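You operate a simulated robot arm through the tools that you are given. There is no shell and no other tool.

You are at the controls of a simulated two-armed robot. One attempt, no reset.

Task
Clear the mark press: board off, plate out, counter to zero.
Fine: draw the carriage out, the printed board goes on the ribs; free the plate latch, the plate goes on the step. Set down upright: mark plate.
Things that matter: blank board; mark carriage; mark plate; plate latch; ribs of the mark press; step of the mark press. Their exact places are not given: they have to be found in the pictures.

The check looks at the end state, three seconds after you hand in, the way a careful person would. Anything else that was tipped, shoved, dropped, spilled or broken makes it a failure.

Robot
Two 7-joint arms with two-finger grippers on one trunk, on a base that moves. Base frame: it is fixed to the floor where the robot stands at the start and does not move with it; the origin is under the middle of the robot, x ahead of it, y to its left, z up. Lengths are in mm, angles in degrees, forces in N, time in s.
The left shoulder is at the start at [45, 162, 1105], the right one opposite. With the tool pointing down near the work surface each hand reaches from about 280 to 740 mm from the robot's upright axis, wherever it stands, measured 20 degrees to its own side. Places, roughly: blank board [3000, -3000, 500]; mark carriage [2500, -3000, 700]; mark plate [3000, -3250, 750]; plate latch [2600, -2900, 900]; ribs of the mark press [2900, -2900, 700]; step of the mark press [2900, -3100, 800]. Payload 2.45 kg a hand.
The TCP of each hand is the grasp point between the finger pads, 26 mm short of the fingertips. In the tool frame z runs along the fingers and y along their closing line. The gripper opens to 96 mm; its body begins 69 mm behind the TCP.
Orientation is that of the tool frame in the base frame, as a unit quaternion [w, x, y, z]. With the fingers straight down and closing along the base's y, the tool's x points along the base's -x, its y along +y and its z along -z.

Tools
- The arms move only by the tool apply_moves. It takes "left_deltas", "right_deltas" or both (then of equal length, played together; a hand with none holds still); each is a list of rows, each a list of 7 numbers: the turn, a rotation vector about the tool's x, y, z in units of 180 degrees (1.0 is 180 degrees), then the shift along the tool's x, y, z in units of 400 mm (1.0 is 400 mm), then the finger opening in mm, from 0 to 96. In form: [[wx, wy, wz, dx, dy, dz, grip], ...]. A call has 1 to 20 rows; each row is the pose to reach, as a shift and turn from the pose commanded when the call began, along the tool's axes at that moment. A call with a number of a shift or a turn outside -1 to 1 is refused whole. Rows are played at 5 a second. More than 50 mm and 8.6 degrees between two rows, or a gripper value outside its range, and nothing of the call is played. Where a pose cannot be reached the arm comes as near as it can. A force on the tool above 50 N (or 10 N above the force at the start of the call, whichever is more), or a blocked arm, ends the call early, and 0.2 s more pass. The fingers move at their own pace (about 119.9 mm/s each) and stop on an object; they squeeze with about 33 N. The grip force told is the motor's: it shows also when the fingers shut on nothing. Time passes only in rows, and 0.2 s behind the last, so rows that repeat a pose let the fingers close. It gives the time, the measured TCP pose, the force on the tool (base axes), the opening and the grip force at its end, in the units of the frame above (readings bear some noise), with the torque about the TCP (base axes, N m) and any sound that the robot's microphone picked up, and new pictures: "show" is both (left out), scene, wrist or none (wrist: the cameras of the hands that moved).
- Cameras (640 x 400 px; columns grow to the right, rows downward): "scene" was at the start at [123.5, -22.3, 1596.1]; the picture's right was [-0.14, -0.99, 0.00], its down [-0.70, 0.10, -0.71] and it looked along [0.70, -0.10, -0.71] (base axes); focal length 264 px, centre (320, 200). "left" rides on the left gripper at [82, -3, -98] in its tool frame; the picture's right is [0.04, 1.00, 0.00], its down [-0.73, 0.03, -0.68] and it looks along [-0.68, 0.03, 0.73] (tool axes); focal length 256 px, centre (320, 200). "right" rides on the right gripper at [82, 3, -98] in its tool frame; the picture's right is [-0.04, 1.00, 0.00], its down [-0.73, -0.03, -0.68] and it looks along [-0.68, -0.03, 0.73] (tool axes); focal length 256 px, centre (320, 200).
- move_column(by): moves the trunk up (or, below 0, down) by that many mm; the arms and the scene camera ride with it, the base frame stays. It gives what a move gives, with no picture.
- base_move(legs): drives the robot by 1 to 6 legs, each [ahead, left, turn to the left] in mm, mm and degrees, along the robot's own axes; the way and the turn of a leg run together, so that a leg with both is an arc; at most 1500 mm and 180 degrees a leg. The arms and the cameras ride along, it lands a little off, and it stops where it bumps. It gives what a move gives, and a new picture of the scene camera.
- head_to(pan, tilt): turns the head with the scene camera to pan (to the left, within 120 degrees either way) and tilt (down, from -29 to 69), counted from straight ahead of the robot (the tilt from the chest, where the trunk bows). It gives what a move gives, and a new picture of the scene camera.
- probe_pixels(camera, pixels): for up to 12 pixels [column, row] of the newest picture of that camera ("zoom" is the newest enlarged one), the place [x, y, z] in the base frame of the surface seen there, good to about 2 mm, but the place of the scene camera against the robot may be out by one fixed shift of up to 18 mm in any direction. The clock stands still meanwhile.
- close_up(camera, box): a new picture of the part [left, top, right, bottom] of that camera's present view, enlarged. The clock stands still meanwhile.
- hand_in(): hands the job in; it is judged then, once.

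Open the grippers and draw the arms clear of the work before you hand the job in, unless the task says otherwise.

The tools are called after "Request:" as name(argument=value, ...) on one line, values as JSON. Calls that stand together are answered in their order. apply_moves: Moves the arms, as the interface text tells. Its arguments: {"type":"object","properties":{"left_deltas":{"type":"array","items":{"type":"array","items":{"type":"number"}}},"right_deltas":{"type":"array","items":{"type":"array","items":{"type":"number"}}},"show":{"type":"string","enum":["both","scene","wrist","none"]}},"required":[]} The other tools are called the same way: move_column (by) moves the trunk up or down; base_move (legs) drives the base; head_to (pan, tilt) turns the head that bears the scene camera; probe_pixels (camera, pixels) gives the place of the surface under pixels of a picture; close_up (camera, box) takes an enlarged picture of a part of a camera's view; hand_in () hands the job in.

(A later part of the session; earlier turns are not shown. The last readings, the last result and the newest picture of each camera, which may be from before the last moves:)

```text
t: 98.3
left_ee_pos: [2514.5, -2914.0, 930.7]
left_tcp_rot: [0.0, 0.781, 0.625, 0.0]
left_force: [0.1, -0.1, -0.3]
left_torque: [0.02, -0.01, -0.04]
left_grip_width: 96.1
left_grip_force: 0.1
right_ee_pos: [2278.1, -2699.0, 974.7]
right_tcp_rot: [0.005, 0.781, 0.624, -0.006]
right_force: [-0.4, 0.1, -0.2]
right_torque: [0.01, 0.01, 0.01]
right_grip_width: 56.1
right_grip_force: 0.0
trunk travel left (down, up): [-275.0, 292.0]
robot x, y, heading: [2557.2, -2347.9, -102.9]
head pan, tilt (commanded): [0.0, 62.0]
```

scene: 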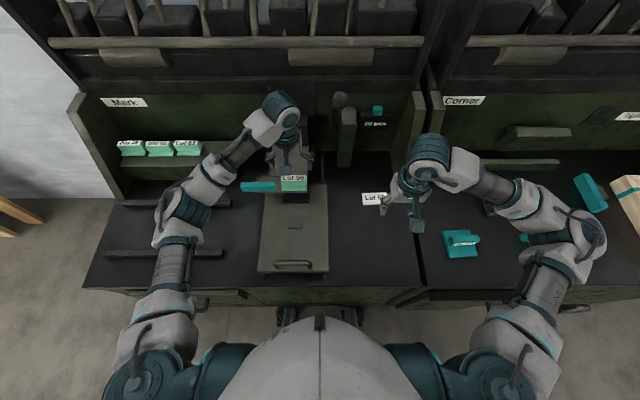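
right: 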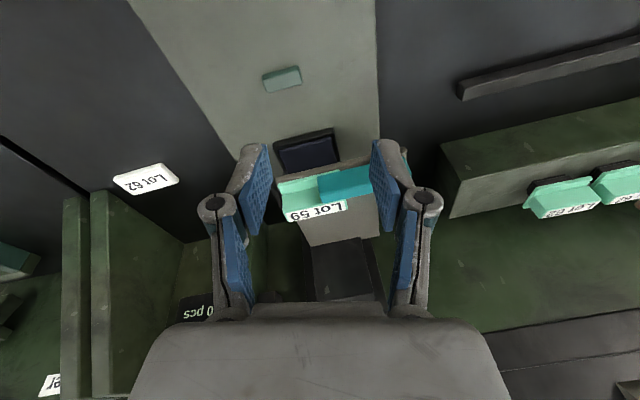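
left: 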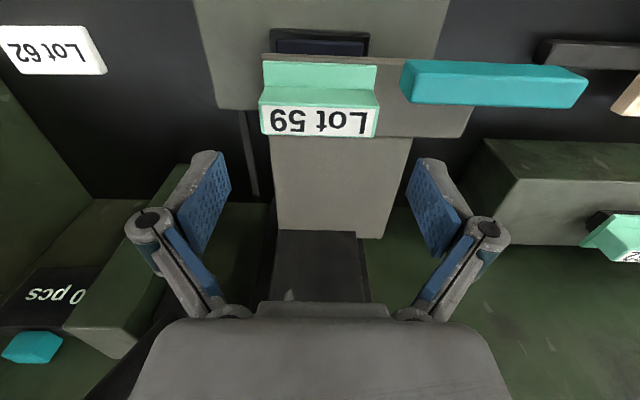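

Centred on the plate. I descend to z≈868 (tips just above the flange) and close.

Request:
apply_moves(left_deltas=[[0, 0, 0, 0, 0, 0.05, 96], [0, 0, 0, 0, 0, 0.1, 96], [0, 0, 0, 0, 0, 0.135, 96], [0, 0, 0, 0, 0, 0.155, 96], [0, 0, 0, 0, 0, 0.155, 96], [0, 0, 0, 0, 0, 0.155, 85], [0, 0, 0, 0, 0, 0.155, 75], [0, 0, 0, 0, 0, 0.155, 60], [0, 0, 0, 0, 0, 0.155, 60]])

```text
t: 100.3
left_ee_pos: [2514.6, -2915.2, 871.1]
left_tcp_rot: [0.0, 0.781, 0.625, -0.001]
left_force: [-1.3, 1.1, 0.7]
left_torque: [0.11, 0.21, 0.05]
left_grip_width: 79.9
left_grip_force: 32.7
right_ee_pos: [2278.6, -2698.7, 973.6]
right_tcp_rot: [0.003, 0.781, 0.624, -0.004]
right_force: [-0.6, 1.0, 0.2]
right_torque: [0.02, -0.02, 0.03]
right_grip_width: 56.0
right_grip_force: 0.1
trunk travel left (down, up): [-275.0, 292.0]
robot x, y, heading: [2558.5, -2347.1, -102.8]
head pan, tilt (commanded): [0.0, 62.0]
```

scene: 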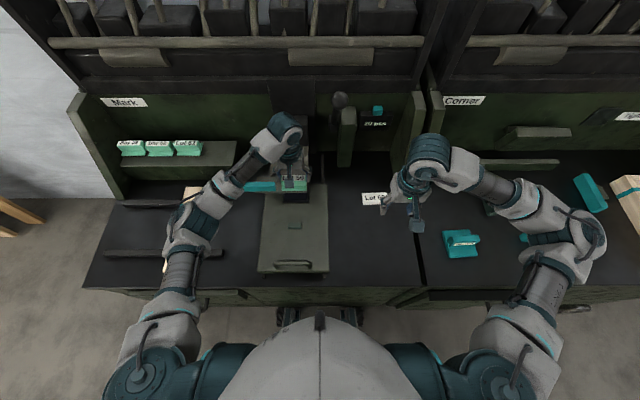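
left: 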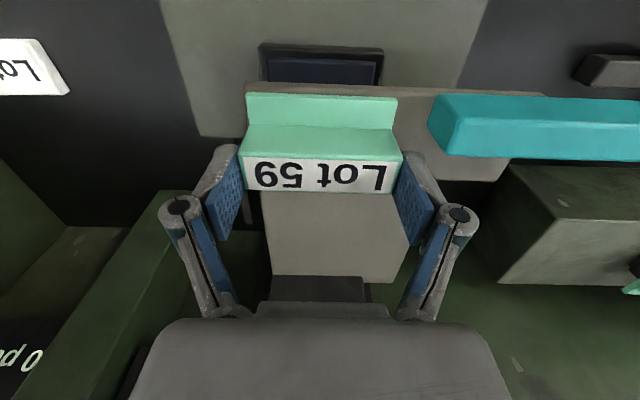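

Gripped at 79.9 mm. I lift slowly, watching for any catch.

Request:
apply_moves(left_deltas=[[0, 0, 0, 0, 0, -0.0075, 60], [0, 0, 0, 0, 0, -0.0175, 60], [0, 0, 0, 0, 0, -0.03, 60], [0, 0, 0, 0, 0, -0.045, 60], [0, 0, 0, 0, 0, -0.06, 60], [0, 0, 0, 0, 0, -0.08, 60], [0, 0, 0, 0, 0, -0.1, 60]])

```text
t: 101.9
left_ee_pos: [2515.2, -2915.0, 910.3]
left_tcp_rot: [0.001, 0.781, 0.625, -0.001]
left_force: [0.3, 0.4, -2.8]
left_torque: [-0.01, 0.03, 0.03]
left_grip_width: 79.6
left_grip_force: 32.8
right_ee_pos: [2279.0, -2698.4, 974.6]
right_tcp_rot: [0.004, 0.782, 0.623, -0.005]
right_force: [0.2, 0.5, 0.3]
right_torque: [-0.02, 0.0, 0.03]
right_grip_width: 56.0
right_grip_force: 0.1
trunk travel left (down, up): [-275.0, 292.0]
robot x, y, heading: [2560.1, -2347.5, -103.0]
head pan, tilt (commanded): [0.0, 62.0]
```

scene: 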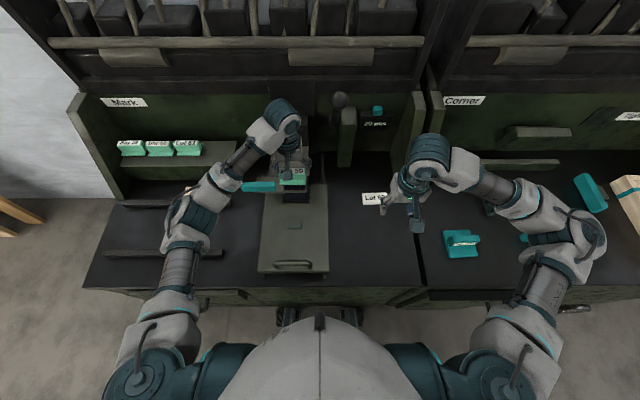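
left: 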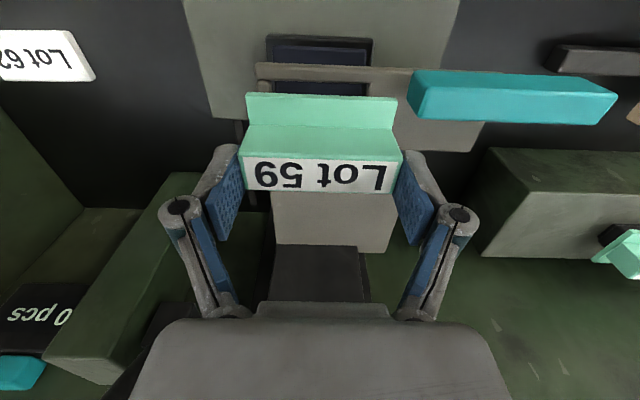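

The plate came out freely (about 3 N weight). I raise it to z≈975 and shift the base 170 mm left toward the step.

Request:
apply_moves(left_deltas=[[0, 0, 0, 0, 0, -0.05, 60], [0, 0, 0, 0, 0, -0.1, 60], [0, 0, 0, 0, 0, -0.1625, 60], [0, 0, 0, 0, 0, -0.1625, 60]], show="none")

Request:
base_move(legs=[[0, 170, 0]])

```text
t: 102.9
left_ee_pos: [2515.1, -2915.6, 974.6]
left_tcp_rot: [0.0, 0.78, 0.626, 0.0]
left_force: [0.0, -0.3, -3.9]
left_torque: [-0.02, -0.01, -0.02]
left_grip_width: 79.5
left_grip_force: 33.1
right_ee_pos: [2278.3, -2699.6, 974.2]
right_tcp_rot: [0.004, 0.782, 0.624, -0.005]
right_force: [0.1, -0.7, 0.0]
right_torque: [0.01, 0.01, -0.03]
right_grip_width: 55.9
right_grip_force: 0.1
trunk travel left (down, up): [-275.0, 292.0]
robot x, y, heading: [2559.1, -2343.2, -102.6]
head pan, tilt (commanded): [0.0, 62.0]
```

```text
t: 104.3
left_ee_pos: [2683.7, -2952.2, 975.4]
left_tcp_rot: [0.0, 0.78, 0.626, -0.001]
left_force: [-0.4, -0.9, -3.8]
left_torque: [-0.04, 0.02, -0.01]
left_grip_width: 79.2
left_grip_force: 32.8
right_ee_pos: [2445.6, -2738.1, 975.1]
right_tcp_rot: [0.003, 0.781, 0.625, -0.005]
right_force: [0.6, 1.0, -0.7]
right_torque: [-0.02, -0.01, 0.01]
right_grip_width: 56.0
right_grip_force: 0.1
trunk travel left (down, up): [-275.0, 292.0]
robot x, y, heading: [2723.8, -2385.6, -102.4]
head pan, tilt (commanded): [0.0, 62.0]
```

scene: 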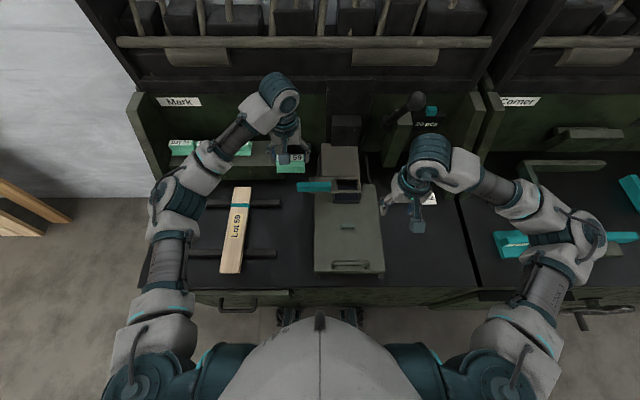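

Next the hand goes forward over the step. I first probe the back panel and shelf above it for clearance of the wrist.

Request:
probe_pixels(camera="scene", pixels=[[230, 115], [230, 95], [230, 70], [230, 43], [300, 43], [330, 75], [200, 60], [170, 30], [300, 100], [430, 112], [415, 100], [432, 124]])

```text
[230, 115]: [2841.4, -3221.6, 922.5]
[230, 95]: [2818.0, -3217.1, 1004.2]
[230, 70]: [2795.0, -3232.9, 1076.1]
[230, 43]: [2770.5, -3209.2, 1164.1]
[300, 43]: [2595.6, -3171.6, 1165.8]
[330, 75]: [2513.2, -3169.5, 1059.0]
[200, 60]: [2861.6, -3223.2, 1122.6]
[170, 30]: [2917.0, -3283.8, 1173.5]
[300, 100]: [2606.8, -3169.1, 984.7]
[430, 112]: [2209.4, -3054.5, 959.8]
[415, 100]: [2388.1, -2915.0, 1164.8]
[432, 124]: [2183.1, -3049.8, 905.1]
```

The panel and shelf lie about 85–95 mm behind the target line; clear. I move over the step spot at z≈975.

Request:
apply_moves(left_deltas=[[0, 0, 0, -0.067, 0.045, 0, 60], [0, 0, 0, -0.133, 0.09, 0, 60], [0, 0, 0, -0.2, 0.136, 0, 60], [0, 0, 0, -0.267, 0.181, 0, 60], [0, 0, 0, -0.333, 0.226, 0, 60], [0, 0, 0, -0.333, 0.226, 0, 60]])

```text
t: 105.8
left_ee_pos: [2742.2, -3100.6, 975.0]
left_tcp_rot: [0.002, 0.781, 0.625, -0.003]
left_force: [0.3, -0.5, -2.6]
left_torque: [0.01, 0.04, -0.01]
left_grip_width: 79.5
left_grip_force: 33.0
right_ee_pos: [2446.7, -2734.2, 975.9]
right_tcp_rot: [0.005, 0.781, 0.624, -0.006]
right_force: [-0.7, -0.7, 0.2]
right_torque: [0.02, -0.01, -0.01]
right_grip_width: 55.9
right_grip_force: 0.1
trunk travel left (down, up): [-275.0, 292.0]
robot x, y, heading: [2723.5, -2385.1, -102.9]
head pan, tilt (commanded): [0.0, 62.0]
```

scene: 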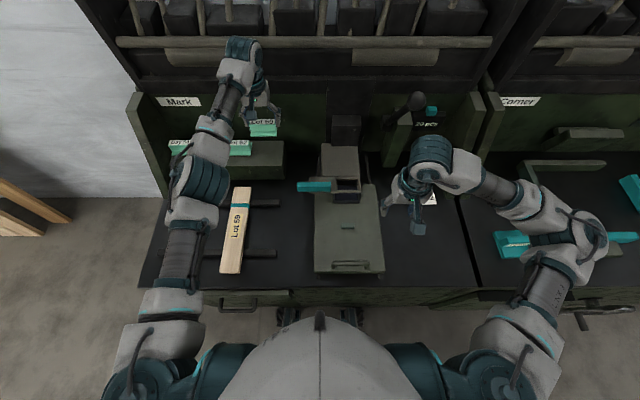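
left: 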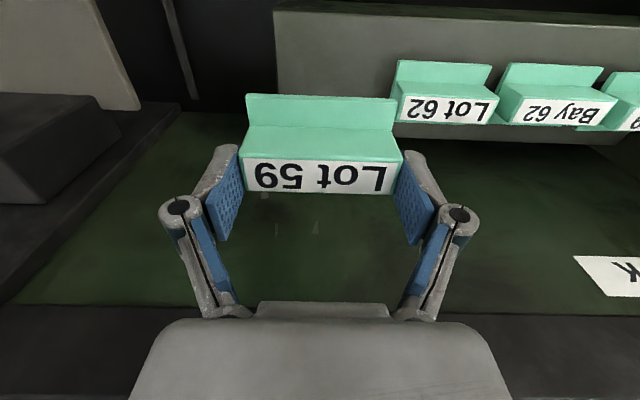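

Over the step. I probe Lot 62's right end, the step's right edge and top in this view to set exact landing.

Request:
close_up(camera="left", box=[230, 0, 550, 200])

Request:
probe_pixels(camera="left", pixels=[[398, 98], [395, 115], [397, 70], [397, 82], [400, 120], [278, 30], [282, 60], [285, 85], [340, 60], [340, 85], [390, 130], [420, 130]])

```text
2.00 times, centred on (390, 100) of left
```

zoom: 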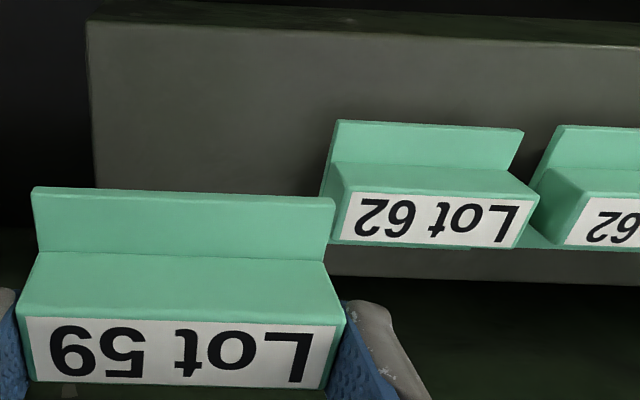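

```text
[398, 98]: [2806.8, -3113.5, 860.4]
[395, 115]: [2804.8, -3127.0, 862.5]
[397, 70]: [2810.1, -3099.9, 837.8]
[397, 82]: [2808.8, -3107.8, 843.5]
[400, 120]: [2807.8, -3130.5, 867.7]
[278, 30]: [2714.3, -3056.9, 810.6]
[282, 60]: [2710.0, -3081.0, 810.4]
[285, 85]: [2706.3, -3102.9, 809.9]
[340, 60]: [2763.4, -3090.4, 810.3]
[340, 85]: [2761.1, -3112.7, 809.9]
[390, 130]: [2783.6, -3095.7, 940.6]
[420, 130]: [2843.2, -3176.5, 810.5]
```

Landing check: plate would span 262–342 mm, Lot 62 begins at 367.5, step edge at 264 — die fully on the step and ~25 mm gap for the finger. I descend to z≈880.

Request:
apply_moves(left_deltas=[[0, 0, 0, 0, 0.001, 0.06, 60], [0, 0, 0, 0, 0.001, 0.12, 60], [0, 0, 0, 0, 0.001, 0.17, 60], [0, 0, 0, 0, 0.001, 0.21, 60], [0, 0, 0, 0, 0.001, 0.235, 60], [0, 0, 0, 0, 0.001, 0.235, 60]])

```text
t: 107.2
left_ee_pos: [2742.7, -3101.3, 882.1]
left_tcp_rot: [0.001, 0.78, 0.626, -0.003]
left_force: [0.6, -0.3, -4.0]
left_torque: [0.0, -0.05, -0.02]
left_grip_width: 79.6
left_grip_force: 32.8
right_ee_pos: [2446.2, -2733.0, 975.7]
right_tcp_rot: [0.004, 0.782, 0.624, -0.007]
right_force: [0.7, -0.1, -0.8]
right_torque: [0.02, -0.02, 0.0]
right_grip_width: 56.0
right_grip_force: 0.1
trunk travel left (down, up): [-275.0, 292.0]
robot x, y, heading: [2724.1, -2388.6, -102.6]
head pan, tilt (commanded): [0.0, 62.0]
```

scene: 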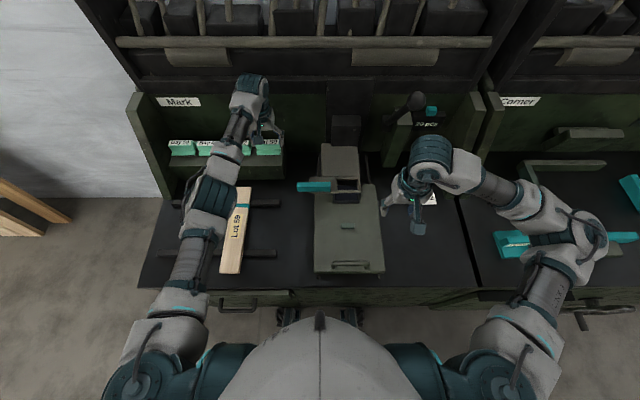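
left: 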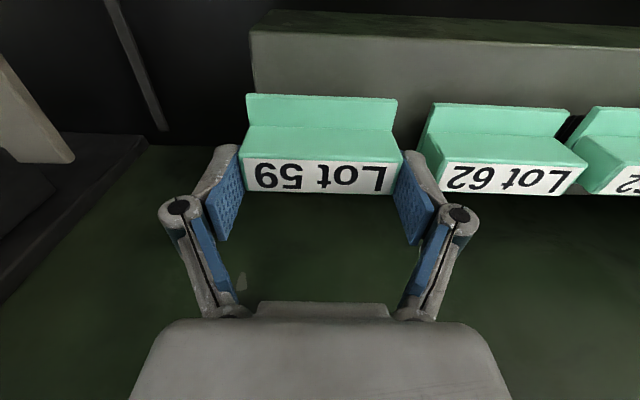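

I look closely at the gap between the left finger and "Lot 62".

Request:
close_up(camera="left", box=[370, 90, 500, 250])

Request:
probe_pixels(camera="zoom", pixels=[[170, 180], [200, 220], [215, 250], [240, 280], [260, 230], [270, 260], [245, 190], [250, 240], [180, 260], [160, 160], [285, 300], [225, 215]])

```text
2.50 times, centred on (435, 170) of left
```

zoom: 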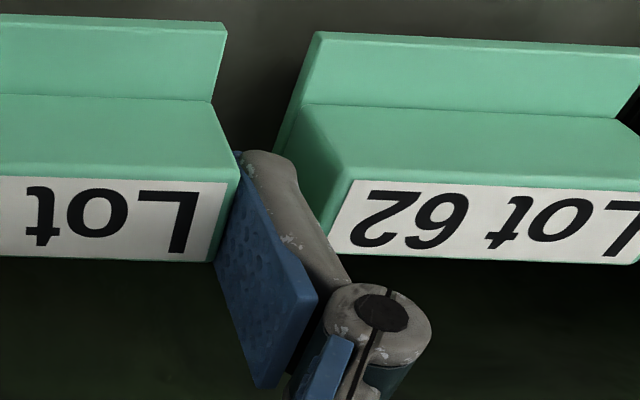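

```text
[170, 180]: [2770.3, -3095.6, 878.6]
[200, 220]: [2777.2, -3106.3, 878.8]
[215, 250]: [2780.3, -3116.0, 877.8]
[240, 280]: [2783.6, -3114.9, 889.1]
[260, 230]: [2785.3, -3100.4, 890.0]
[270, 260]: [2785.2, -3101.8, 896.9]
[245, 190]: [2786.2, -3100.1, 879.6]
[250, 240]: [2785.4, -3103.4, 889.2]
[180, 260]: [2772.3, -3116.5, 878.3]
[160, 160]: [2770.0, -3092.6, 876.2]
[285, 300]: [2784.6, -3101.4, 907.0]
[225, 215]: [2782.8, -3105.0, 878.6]
```

I probe the finger's outer edge against Lot 62's end.

Request:
probe_pixels(camera="zoom", pixels=[[290, 170], [296, 185], [305, 210], [320, 235], [340, 270], [350, 185], [330, 225], [310, 115], [340, 165], [280, 160], [265, 155], [430, 320]])

```text
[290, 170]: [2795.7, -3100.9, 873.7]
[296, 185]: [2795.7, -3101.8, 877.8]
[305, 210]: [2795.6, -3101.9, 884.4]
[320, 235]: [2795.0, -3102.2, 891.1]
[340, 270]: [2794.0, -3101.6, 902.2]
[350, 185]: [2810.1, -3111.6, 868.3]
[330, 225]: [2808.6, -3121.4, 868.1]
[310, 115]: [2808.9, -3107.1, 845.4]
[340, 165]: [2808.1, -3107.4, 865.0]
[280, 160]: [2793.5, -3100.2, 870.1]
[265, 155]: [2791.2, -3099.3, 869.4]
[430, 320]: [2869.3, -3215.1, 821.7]
```

15 mm between finger and Lot 62 — safe. I lower in small rows until contact.

Request:
apply_moves(left_deltas=[[0, 0, 0, 0, 0, 0.008, 60], [0, 0, 0, 0, 0, 0.015, 60], [0, 0, 0, 0, 0, 0.02, 60], [0, 0, 0, 0, 0, 0.024, 60], [0, 0, 0, 0, 0, 0.027, 60], [0, 0, 0, 0, 0, 0.027, 60]], show="none")

```text
t: 108.5
left_ee_pos: [2741.4, -3101.3, 872.2]
left_tcp_rot: [0.001, 0.78, 0.625, -0.002]
left_force: [-0.6, 0.7, -3.8]
left_torque: [0.01, 0.01, 0.0]
left_grip_width: 79.5
left_grip_force: 33.1
right_ee_pos: [2445.5, -2733.5, 976.8]
right_tcp_rot: [0.004, 0.781, 0.625, -0.007]
right_force: [-0.5, -0.2, 0.1]
right_torque: [0.01, -0.04, 0.02]
right_grip_width: 56.1
right_grip_force: 0.1
trunk travel left (down, up): [-275.0, 292.0]
robot x, y, heading: [2719.6, -2384.9, -102.6]
head pan, tilt (commanded): [0.0, 62.0]
```

Still hanging free (−3.8 N) at z≈872. I lower a millimetre at a time.

Request:
apply_moves(left_deltas=[[0, 0, 0, 0, 0, 0.002, 60], [0, 0, 0, 0, 0, 0.004, 60], [0, 0, 0, 0, 0, 0.006, 60], [0, 0, 0, 0, 0, 0.006, 60]], show="none")

```text
t: 109.5
left_ee_pos: [2741.8, -3102.7, 872.6]
left_tcp_rot: [0.002, 0.78, 0.626, -0.004]
left_force: [2.6, -5.3, 12.2]
left_torque: [-0.14, -0.39, -0.13]
left_grip_width: 79.7
left_grip_force: 33.0
right_ee_pos: [2445.8, -2733.3, 976.9]
right_tcp_rot: [0.004, 0.781, 0.625, -0.008]
right_force: [-0.2, -0.3, -0.7]
right_torque: [0.0, 0.0, -0.04]
right_grip_width: 56.0
right_grip_force: 0.0
trunk travel left (down, up): [-275.0, 292.0]
robot x, y, heading: [2723.2, -2382.4, -102.6]
head pan, tilt (commanded): [0.0, 62.0]
```

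Contact (+12 N): the die stands on the step. I ease half a millimetre, open to 90 mm, and rise straight up.

Request:
apply_moves(left_deltas=[[0, 0, 0, 0, 0, -0.001, 60], [0, 0, 0, 0, 0, -0.001, 82], [0, 0, 0, 0, 0, -0.001, 88], [0, 0, 0, 0, 0, -0.001, 90], [0, 0, 0, 0, 0, -0.001, 90]], show="wrist")

```text
t: 110.8
left_ee_pos: [2743.1, -3101.6, 870.6]
left_tcp_rot: [0.002, 0.779, 0.626, -0.004]
left_force: [-0.4, 0.2, 0.0]
left_torque: [-0.01, -0.01, 0.04]
left_grip_width: 90.0
left_grip_force: 0.1
right_ee_pos: [2445.9, -2732.5, 976.2]
right_tcp_rot: [0.006, 0.781, 0.624, -0.007]
right_force: [0.2, -0.2, 0.1]
right_torque: [-0.03, 0.01, 0.0]
right_grip_width: 55.9
right_grip_force: 0.1
trunk travel left (down, up): [-275.0, 292.0]
robot x, y, heading: [2726.8, -2383.2, -102.6]
head pan, tilt (commanded): [0.0, 62.0]
```

left: 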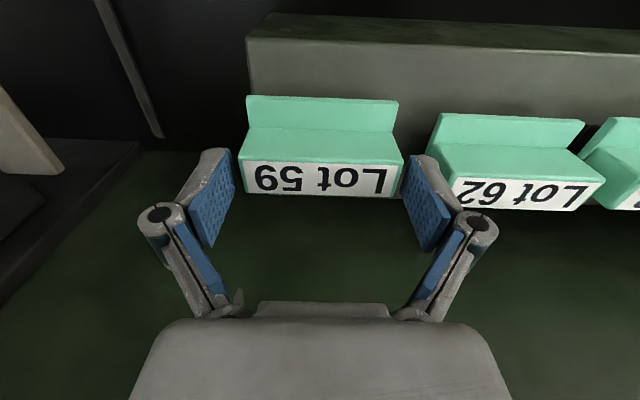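

The plate stands upright beside Lot 62, both pads free. I rise straight up.

Request:
apply_moves(left_deltas=[[0, 0, 0, 0, 0, -0.03, 90], [0, 0, 0, 0, 0, -0.07, 90], [0, 0, 0, 0, 0, -0.13, 90], [0, 0, 0, 0, 0, -0.2, 90], [0, 0, 0, 0, 0, -0.27, 90], [0, 0, 0, 0.05, 0, -0.27, 90], [0, 0, 0, 0.12, 0, -0.27, 90], [0, 0, 0, 0.2, 0, -0.27, 90]])

```text
t: 112.5
left_ee_pos: [2760.7, -3020.8, 977.2]
left_tcp_rot: [0.0, 0.78, 0.626, -0.002]
left_force: [0.3, 0.9, -1.3]
left_torque: [-0.03, 0.02, 0.03]
left_grip_width: 89.9
left_grip_force: 0.0
right_ee_pos: [2447.0, -2732.5, 977.7]
right_tcp_rot: [0.005, 0.78, 0.625, -0.007]
right_force: [-0.1, -0.3, 0.2]
right_torque: [0.0, 0.01, 0.03]
right_grip_width: 55.9
right_grip_force: 0.0
trunk travel left (down, up): [-275.0, 292.0]
robot x, y, heading: [2721.0, -2384.0, -102.5]
head pan, tilt (commanded): [0.0, 62.0]
```

scene: 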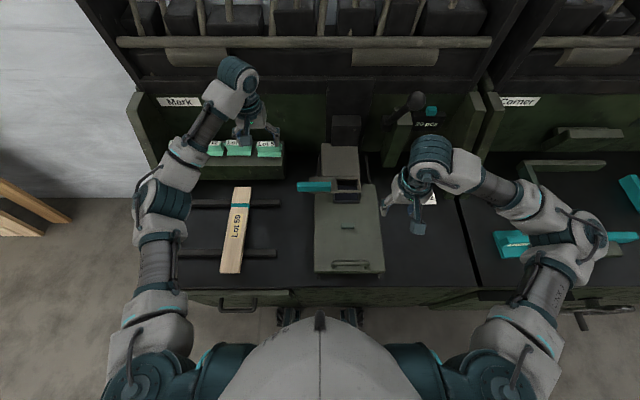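
left: 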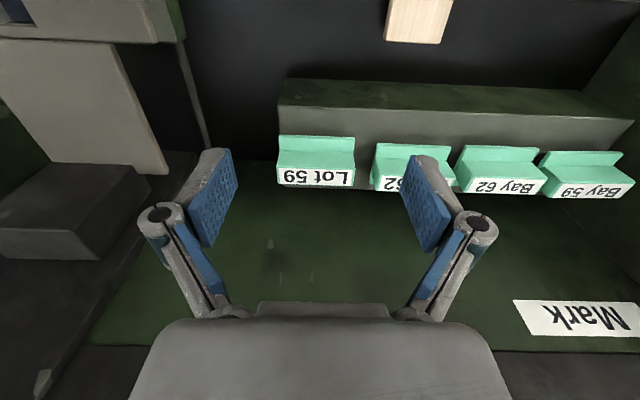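

Four plates stand in a row on the step. Next the counter at right: I draw the left hand back, then shift the base right to get the right hand in front of the counter.

Request:
apply_moves(left_deltas=[[0, 0, 0, 0.1, 0, -0.02, 90], [0, 0, 0, 0.2, 0, -0.04, 90], [0, 0, 0, 0.3, 0, -0.06, 90], [0, 0, 0, 0.4, 0, -0.08, 90], [0, 0, 0, 0.5, 0, -0.1, 90]], show="none")

Request:
base_move(legs=[[0, -330, 0]])

Request:
head_to(pan=-5, tilt=48)

```text
t: 113.8
left_ee_pos: [2803.1, -2825.3, 1014.6]
left_tcp_rot: [0.001, 0.779, 0.626, -0.002]
left_force: [0.2, 0.9, 0.7]
left_torque: [-0.02, 0.01, -0.03]
left_grip_width: 90.0
left_grip_force: 0.0
right_ee_pos: [2445.7, -2732.2, 977.2]
right_tcp_rot: [0.004, 0.781, 0.625, -0.008]
right_force: [0.3, 0.4, -0.6]
right_torque: [0.01, -0.01, 0.02]
right_grip_width: 56.1
right_grip_force: 0.1
trunk travel left (down, up): [-275.0, 292.0]
robot x, y, heading: [2722.6, -2386.2, -102.4]
head pan, tilt (commanded): [0.0, 62.0]
```

```text
t: 116.0
left_ee_pos: [2477.3, -2753.7, 1016.1]
left_tcp_rot: [0.001, 0.778, 0.628, -0.002]
left_force: [0.4, -0.1, -0.1]
left_torque: [0.0, -0.02, 0.03]
left_grip_width: 90.0
left_grip_force: 0.0
right_ee_pos: [2120.6, -2663.0, 977.8]
right_tcp_rot: [0.004, 0.779, 0.627, -0.007]
right_force: [-0.2, -0.2, -0.3]
right_torque: [0.0, 0.02, -0.02]
right_grip_width: 56.0
right_grip_force: 0.0
trunk travel left (down, up): [-275.0, 292.0]
robot x, y, heading: [2395.6, -2312.9, -102.4]
head pan, tilt (commanded): [0.0, 62.0]
```

scene: 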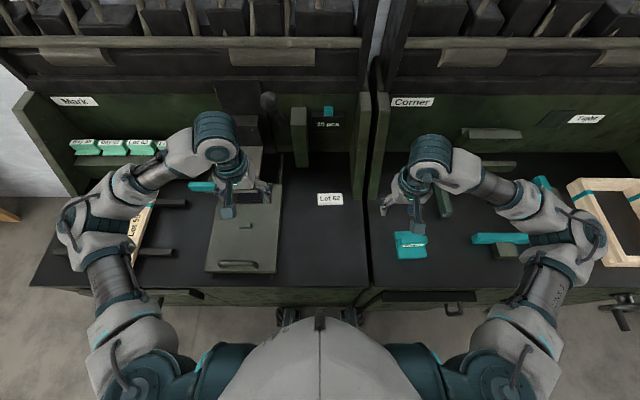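

```text
t: 116.7
left_ee_pos: [2477.4, -2749.3, 1016.6]
left_tcp_rot: [0.002, 0.779, 0.627, -0.004]
left_force: [-0.1, 0.1, 0.4]
left_torque: [-0.01, 0.0, 0.0]
left_grip_width: 89.7
left_grip_force: 0.1
right_ee_pos: [2120.0, -2658.4, 977.3]
right_tcp_rot: [0.005, 0.779, 0.627, -0.008]
right_force: [1.1, 0.1, -0.2]
right_torque: [0.0, -0.03, -0.01]
right_grip_width: 55.8
right_grip_force: 0.0
trunk travel left (down, up): [-275.0, 292.0]
robot x, y, heading: [2395.8, -2312.5, -102.3]
head pan, tilt (commanded): [-5.0, 48.0]
```

scene: 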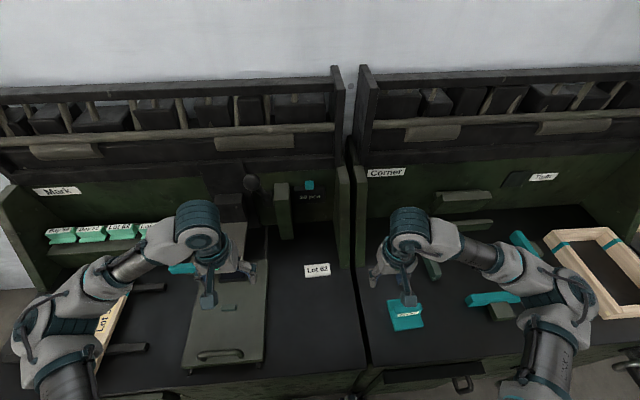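

The counter is now right ahead at (309,190). I enlarge it and probe.

Request:
close_up(camera="scene", box=[270, 160, 350, 230])

Request:
probe_pixels(camera="zoom", pixels=[[315, 190], [315, 210], [290, 205], [335, 205], [300, 300], [245, 270], [390, 270], [315, 245], [110, 200], [420, 350], [560, 200], [320, 130]])

```text
5.71 times, centred on (310, 195) of scene
```

zoom: 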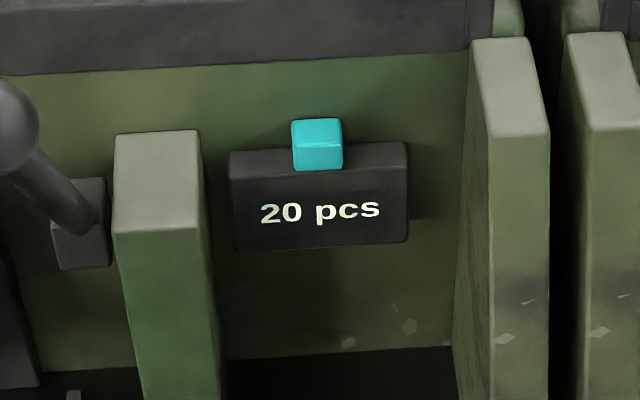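

```text
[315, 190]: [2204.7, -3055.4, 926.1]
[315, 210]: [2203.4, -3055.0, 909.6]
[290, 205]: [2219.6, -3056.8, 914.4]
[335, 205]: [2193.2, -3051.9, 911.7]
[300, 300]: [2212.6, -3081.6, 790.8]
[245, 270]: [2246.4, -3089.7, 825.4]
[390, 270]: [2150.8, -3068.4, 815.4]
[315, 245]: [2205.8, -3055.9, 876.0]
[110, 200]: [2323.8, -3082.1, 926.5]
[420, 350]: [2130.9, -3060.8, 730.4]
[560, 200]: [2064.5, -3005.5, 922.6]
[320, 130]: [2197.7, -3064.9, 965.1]
```

Counter box front is near [2205,-3055], knob on its top at z≈950; a lever ball stands at about [2388,-2915,1154], to its left. I shift the base 70 mm left and bring the right hand closer in front of the counter to look at the knob.

Request:
base_move(legs=[[0, 70, 0]])

Request:
apply_moves(right_deltas=[[0, 0, 0, 0, 0, -0.08, 56], [0, 0, 0, -0.08, 0.05, -0.1, 40], [0, 0, 0, -0.16, 0.1, -0.1, 20], [0, 0, 0, -0.25, 0.15, -0.1, 0], [0, 0, 0, -0.34, 0.2, -0.1, 0], [0, 0, 0, -0.42, 0.23, -0.1, 0], [0, 0, 0, -0.49, 0.25, -0.1, 0], [0, 0, 0, -0.49, 0.25, -0.1, 0]])

```text
t: 117.7
left_ee_pos: [2536.6, -2764.9, 1017.2]
left_tcp_rot: [0.005, 0.78, 0.626, -0.001]
left_force: [-1.4, 0.0, 0.3]
left_torque: [0.02, -0.11, -0.02]
left_grip_width: 89.8
left_grip_force: 0.1
right_ee_pos: [2179.3, -2674.3, 975.2]
right_tcp_rot: [0.008, 0.781, 0.624, -0.004]
right_force: [-0.1, -0.3, -0.3]
right_torque: [0.01, -0.08, 0.01]
right_grip_width: 56.1
right_grip_force: 0.0
trunk travel left (down, up): [-275.0, 292.0]
robot x, y, heading: [2464.4, -2326.2, -102.4]
head pan, tilt (commanded): [-5.0, 48.0]
```

scene: 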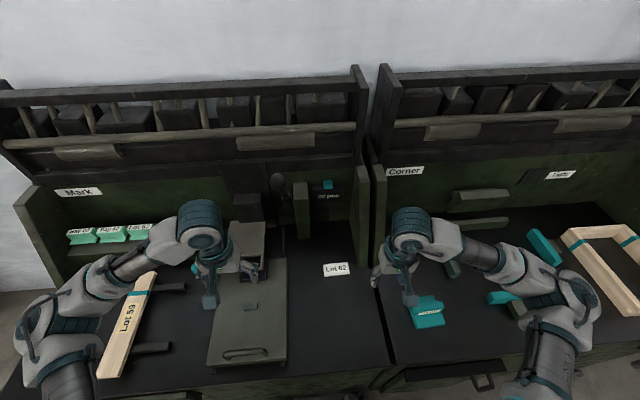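

```text
t: 119.5
left_ee_pos: [2541.1, -2764.2, 1017.8]
left_tcp_rot: [0.003, 0.78, 0.626, -0.004]
left_force: [-0.3, -0.1, 0.6]
left_torque: [0.02, 0.0, -0.02]
left_grip_width: 90.3
left_grip_force: 0.0
right_ee_pos: [2240.9, -2883.0, 1022.9]
right_tcp_rot: [0.008, 0.781, 0.624, -0.008]
right_force: [0.3, -0.1, 0.6]
right_torque: [-0.02, 0.02, 0.01]
right_grip_width: 0.0
right_grip_force: 28.9
trunk travel left (down, up): [-275.0, 292.0]
robot x, y, heading: [2460.9, -2330.7, -102.3]
head pan, tilt (commanded): [-5.0, 48.0]
```

scene: 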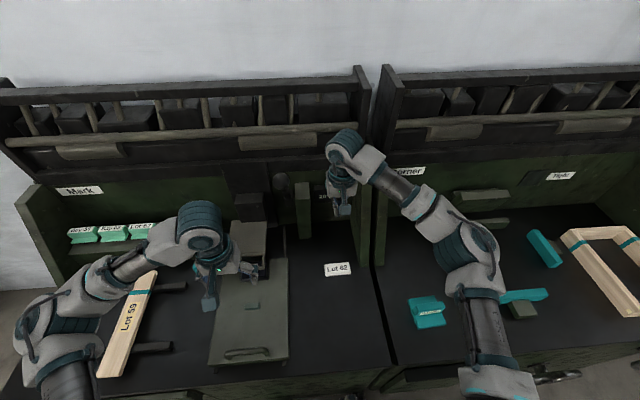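
right: 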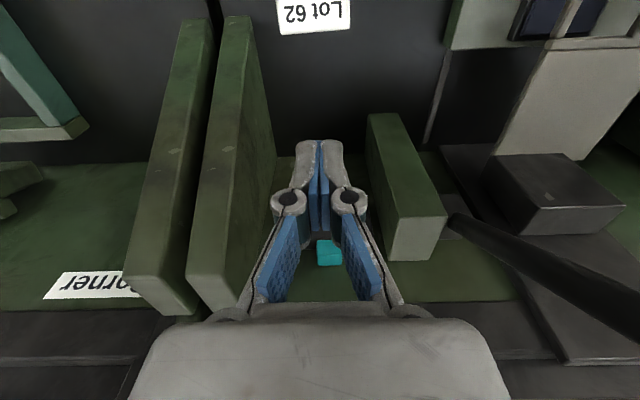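

I see the teal knob at (328,252) between the fingers. I probe it and then tilt the hand forward 40° for both reach and a level view of the counter.

Request:
probe_pixels(camera="right", pixels=[[328, 252], [328, 245], [328, 260], [320, 255], [338, 258], [415, 240], [420, 220], [235, 290], [225, 270], [470, 225], [560, 270], [345, 280]])

Request:
apply_moves(right_deltas=[[0, -0.0444, 0, 0, 0, -0.01, 0], [0, -0.0889, 0, 0, 0, -0.02, 0], [0, -0.1333, 0, 0, 0, -0.03, 0], [0, -0.1778, 0, 0, 0, -0.04, 0], [0, -0.2222, 0, 0, 0, -0.05, 0], [0, -0.2222, 0, 0, 0, -0.05, 0]])

```text
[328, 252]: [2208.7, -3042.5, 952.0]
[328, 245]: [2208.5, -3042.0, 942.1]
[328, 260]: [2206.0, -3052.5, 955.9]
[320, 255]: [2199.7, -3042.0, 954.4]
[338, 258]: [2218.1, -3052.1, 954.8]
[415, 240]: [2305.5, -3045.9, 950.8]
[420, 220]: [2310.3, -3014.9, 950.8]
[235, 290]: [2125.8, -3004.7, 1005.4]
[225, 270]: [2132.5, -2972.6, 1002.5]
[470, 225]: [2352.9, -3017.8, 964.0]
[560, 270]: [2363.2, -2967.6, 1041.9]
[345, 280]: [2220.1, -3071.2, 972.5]
```

```text
t: 120.9
left_ee_pos: [2542.8, -2763.3, 1018.1]
left_tcp_rot: [0.004, 0.78, 0.626, -0.004]
left_force: [0.5, -0.3, 0.7]
left_torque: [0.0, 0.01, -0.04]
left_grip_width: 89.7
left_grip_force: 0.1
right_ee_pos: [2240.6, -2883.7, 1043.1]
right_tcp_rot: [0.22, 0.731, 0.584, -0.274]
right_force: [-0.1, -0.5, -0.4]
right_torque: [0.0, 0.0, 0.05]
right_grip_width: 0.0
right_grip_force: 28.8
trunk travel left (down, up): [-275.0, 292.0]
robot x, y, heading: [2467.3, -2329.6, -102.4]
head pan, tilt (commanded): [-5.0, 48.0]
```

scene: 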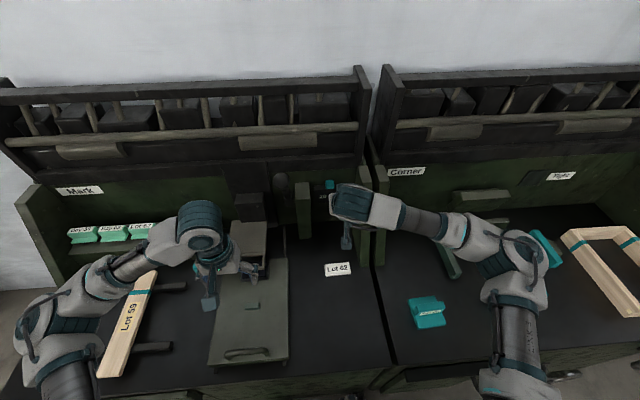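
right: 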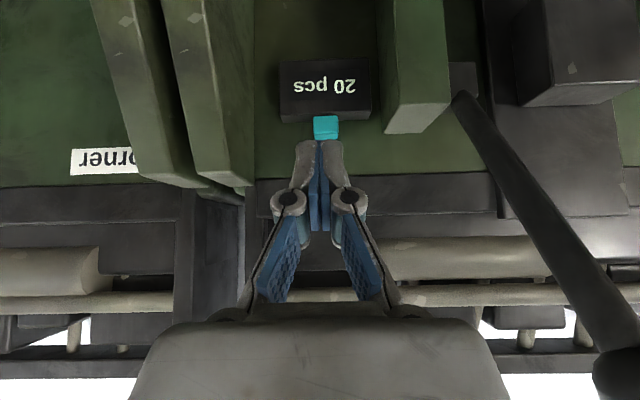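

The counter faces the camera now (upside-down picture): "20 pcs" box at (325,90), knob (326,127). I enlarge.

Request:
close_up(camera="right", box=[260, 40, 400, 160])

Request:
probe_pixels(camera="zoom", pixels=[[300, 370], [300, 395], [280, 380], [345, 380], [300, 355], [120, 350], [460, 330], [300, 240], [300, 120], [360, 340], [240, 345]])

```text
3.33 times, centred on (330, 100) of right
```

zoom: 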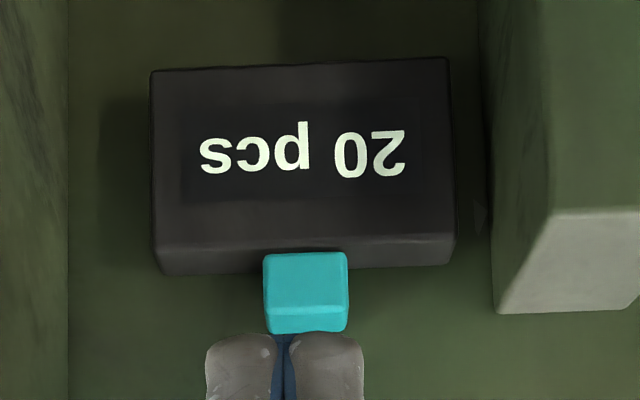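

```text
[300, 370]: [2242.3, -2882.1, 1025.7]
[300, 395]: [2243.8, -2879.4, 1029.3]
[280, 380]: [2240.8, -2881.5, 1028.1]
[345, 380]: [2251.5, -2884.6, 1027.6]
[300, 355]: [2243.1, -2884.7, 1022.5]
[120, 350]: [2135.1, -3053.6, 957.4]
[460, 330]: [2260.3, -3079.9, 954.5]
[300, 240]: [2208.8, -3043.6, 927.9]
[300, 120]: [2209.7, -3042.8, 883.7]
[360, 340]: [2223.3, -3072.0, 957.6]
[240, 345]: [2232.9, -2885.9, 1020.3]
```

The knob is a block on the box's top front (top z≈956, 20 mm wide) — a push button. I tilt the hand further to ~65° so the finger's tip edge can press it from above without touching the panel.

Request:
apply_moves(right_deltas=[[0, -0.045, 0, 0, 0, 0, 0], [0, -0.09, 0, 0, 0, 0, 0], [0, -0.133, 0, 0, 0, 0, 0], [0, -0.133, 0, 0, 0, 0, 0]])

```text
t: 121.9
left_ee_pos: [2542.6, -2762.1, 1018.0]
left_tcp_rot: [0.003, 0.779, 0.626, -0.004]
left_force: [0.0, -0.3, 0.7]
left_torque: [-0.02, 0.0, -0.04]
left_grip_width: 90.3
left_grip_force: 0.0
right_ee_pos: [2240.0, -2884.1, 1042.5]
right_tcp_rot: [0.337, 0.658, 0.526, -0.42]
right_force: [-0.7, 0.0, 0.2]
right_torque: [0.02, 0.03, -0.01]
right_grip_width: 0.0
right_grip_force: 28.3
trunk travel left (down, up): [-275.0, 292.0]
robot x, y, heading: [2464.3, -2327.1, -102.7]
head pan, tilt (commanded): [-5.0, 48.0]
```

scene: 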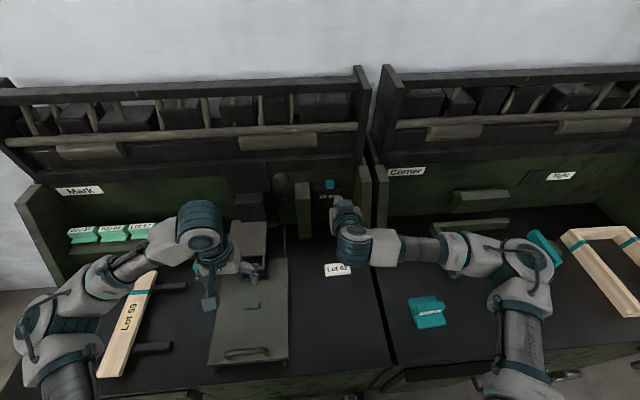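
right: 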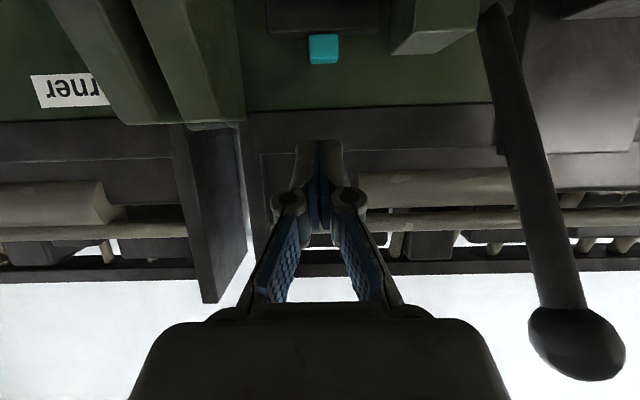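

Tilt is 65°. I move forward so the fingertip comes over the knob, first stopping ~17 mm above it.

Request:
apply_moves(right_deltas=[[0, 0, 0, -0.0135, 0.003, 0.1, 0], [0, 0, 0, -0.027, 0.006, 0.2, 0], [0, 0, 0, -0.04, 0.009, 0.3, 0], [0, 0, 0, -0.05, 0.011, 0.37, 0], [0, 0, 0, -0.054, 0.012, 0.4, 0], [0, 0, 0, -0.054, 0.012, 0.4, 0]])

```text
t: 123.3
left_ee_pos: [2543.1, -2763.9, 1018.6]
left_tcp_rot: [0.005, 0.78, 0.625, -0.003]
left_force: [-0.4, 0.2, -0.6]
left_torque: [0.02, -0.02, -0.01]
left_grip_width: 90.0
left_grip_force: 0.0
right_ee_pos: [2211.6, -3035.1, 995.1]
right_tcp_rot: [0.336, 0.658, 0.526, -0.421]
right_force: [-0.1, -0.2, 0.3]
right_torque: [0.01, 0.02, 0.01]
right_grip_width: 0.1
right_grip_force: 28.1
trunk travel left (down, up): [-275.0, 292.0]
robot x, y, heading: [2463.0, -2326.2, -102.6]
head pan, tilt (commanded): [-5.0, 48.0]
```

scene: 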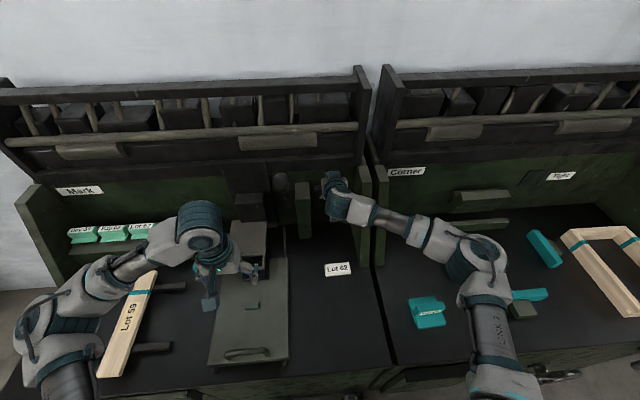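
right: 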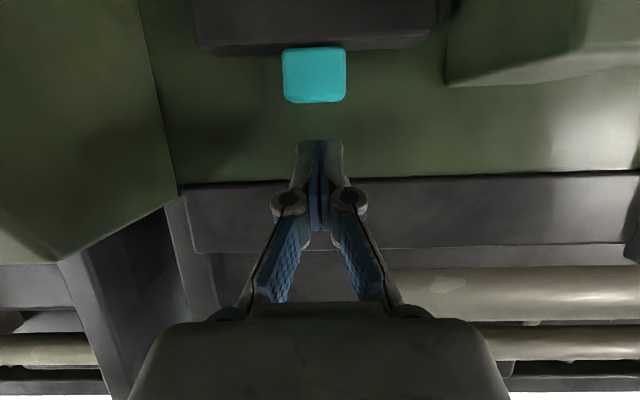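

Knob at (315,75) directly below/before the fingertip (320,145). I probe it again for the exact press point.

Request:
probe_pixels(camera="right", pixels=[[315, 55], [315, 75], [315, 95], [315, 100], [287, 80], [343, 80], [315, 30], [300, 120], [320, 148], [340, 120]])

```text
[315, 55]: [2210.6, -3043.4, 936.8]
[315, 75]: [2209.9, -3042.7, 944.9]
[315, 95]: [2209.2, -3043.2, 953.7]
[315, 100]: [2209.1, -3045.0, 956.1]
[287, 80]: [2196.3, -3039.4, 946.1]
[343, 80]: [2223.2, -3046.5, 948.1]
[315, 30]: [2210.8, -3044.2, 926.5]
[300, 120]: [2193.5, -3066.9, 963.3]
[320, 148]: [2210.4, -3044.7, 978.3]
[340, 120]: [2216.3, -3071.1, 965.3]
```

Aligned (u matches; contact expected after ~17 mm). I press straight down in small rows to about 8 mm past contact.

Request:
apply_moves(right_deltas=[[0, 0, 0, 0.0181, 0, 0.0084, 0], [0, 0, 0, 0.0317, 0, 0.0147, 0], [0, 0, 0, 0.0385, 0, 0.0178, 0], [0, 0, 0, 0.043, 0, 0.0199, 0], [0, 0, 0, 0.0476, 0, 0.022, 0], [0, 0, 0, 0.0521, 0, 0.0241, 0], [0, 0, 0, 0.0567, 0, 0.0262, 0]])

```text
t: 124.9
left_ee_pos: [2542.2, -2763.4, 1018.7]
left_tcp_rot: [0.005, 0.78, 0.626, -0.004]
left_force: [-0.2, 0.1, 0.3]
left_torque: [-0.02, 0.01, -0.01]
left_grip_width: 90.1
left_grip_force: 0.1
right_ee_pos: [2211.8, -3034.8, 969.8]
right_tcp_rot: [0.337, 0.658, 0.526, -0.421]
right_force: [1.1, -0.7, 3.0]
right_torque: [-0.06, -0.02, 0.0]
right_grip_width: 5.6
right_grip_force: 28.0
trunk travel left (down, up): [-275.0, 292.0]
robot x, y, heading: [2464.7, -2328.7, -102.3]
head pan, tilt (commanded): [-5.0, 48.0]
heard: click
```

scene: 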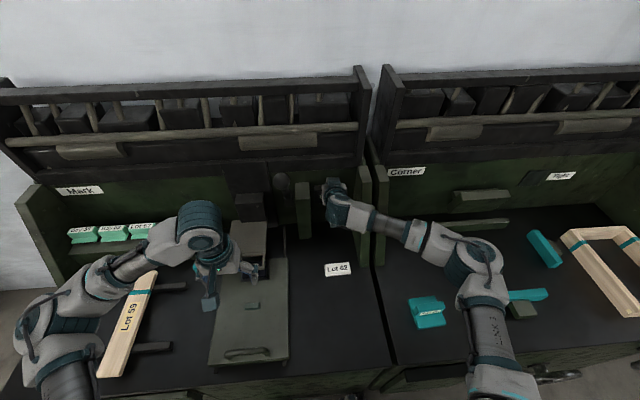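
right: 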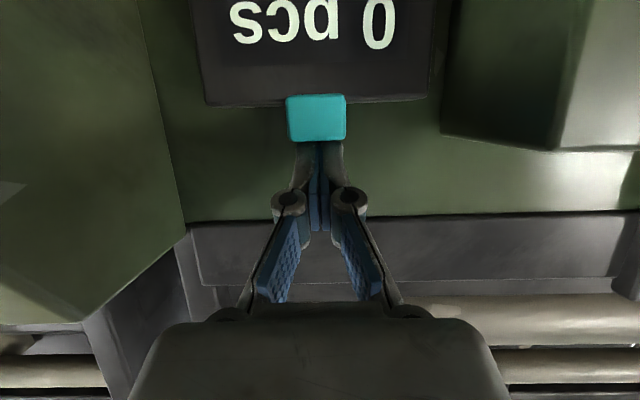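

A click, and the display reads "0 pcs". I lift off straight up, then draw the right hand back.

Request:
apply_moves(right_deltas=[[0, 0, 0, -0.023, 0, -0.0105, 0], [0, 0, 0, -0.045, 0, -0.021, 0], [0, 0, 0, -0.068, 0, -0.0314, 0], [0, 0, 0, -0.09, 0, -0.042, 0], [0, 0, 0, -0.055, 0, -0.12, 0], [0, 0, 0, -0.02, 0, -0.2, 0], [0, 0, 0, 0.02, 0, -0.29, 0], [0, 0, 0, 0.067, 0, -0.382, 0], [0, 0, 0, 0.067, 0, -0.382, 0]])

Request:
close_up(camera="right", box=[240, 0, 400, 100])

Request:
close_up(camera="scene", box=[20, 160, 340, 380])

```text
t: 126.9
left_ee_pos: [2544.4, -2764.2, 1017.7]
left_tcp_rot: [0.003, 0.78, 0.626, -0.003]
left_force: [0.5, 0.6, -0.1]
left_torque: [0.02, 0.02, 0.01]
left_grip_width: 90.0
left_grip_force: 0.0
right_ee_pos: [2244.4, -2889.1, 1010.4]
right_tcp_rot: [0.336, 0.658, 0.526, -0.421]
right_force: [0.6, 0.3, 0.3]
right_torque: [-0.01, 0.0, -0.01]
right_grip_width: 0.3
right_grip_force: 28.5
trunk travel left (down, up): [-275.0, 292.0]
robot x, y, heading: [2462.4, -2325.9, -102.6]
head pan, tilt (commanded): [-5.0, 48.0]
```

scene: 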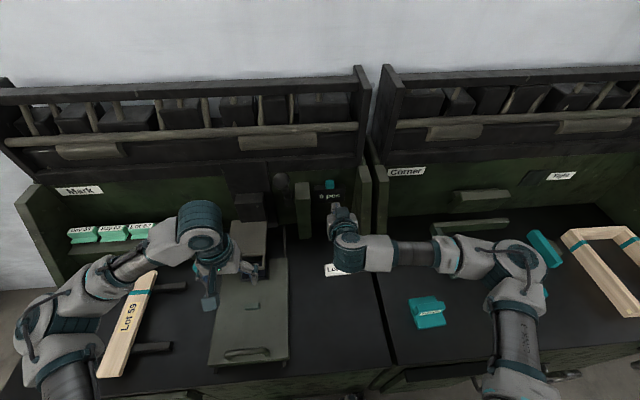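
right: 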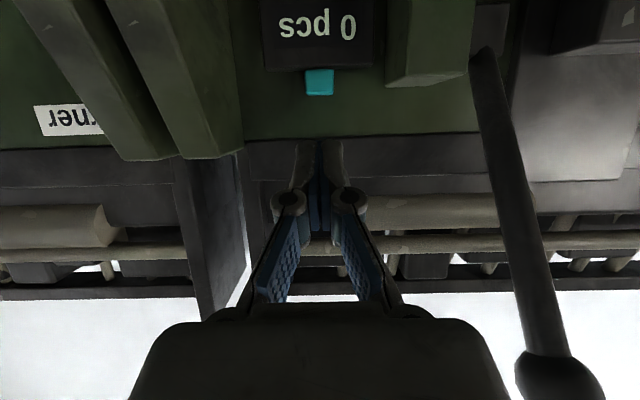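

```text
4.00 times, centred on (320, 50) of right
```

zoom: 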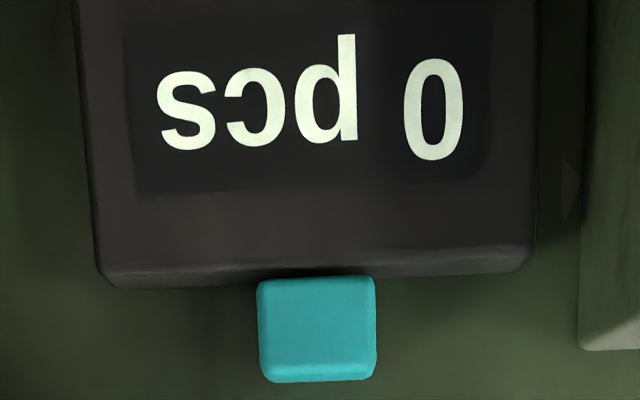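

```text
1.82 times, centred on (180, 270) of scene
```

zoom: 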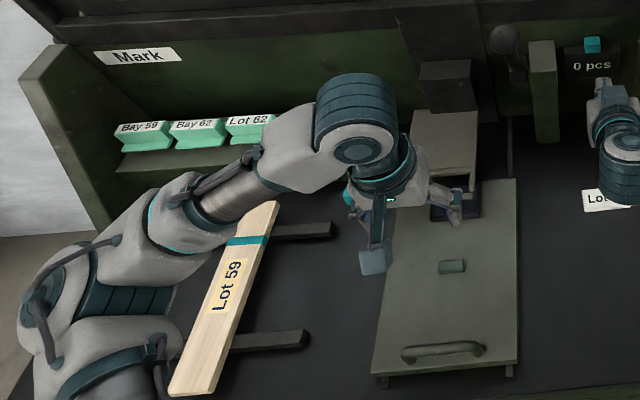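

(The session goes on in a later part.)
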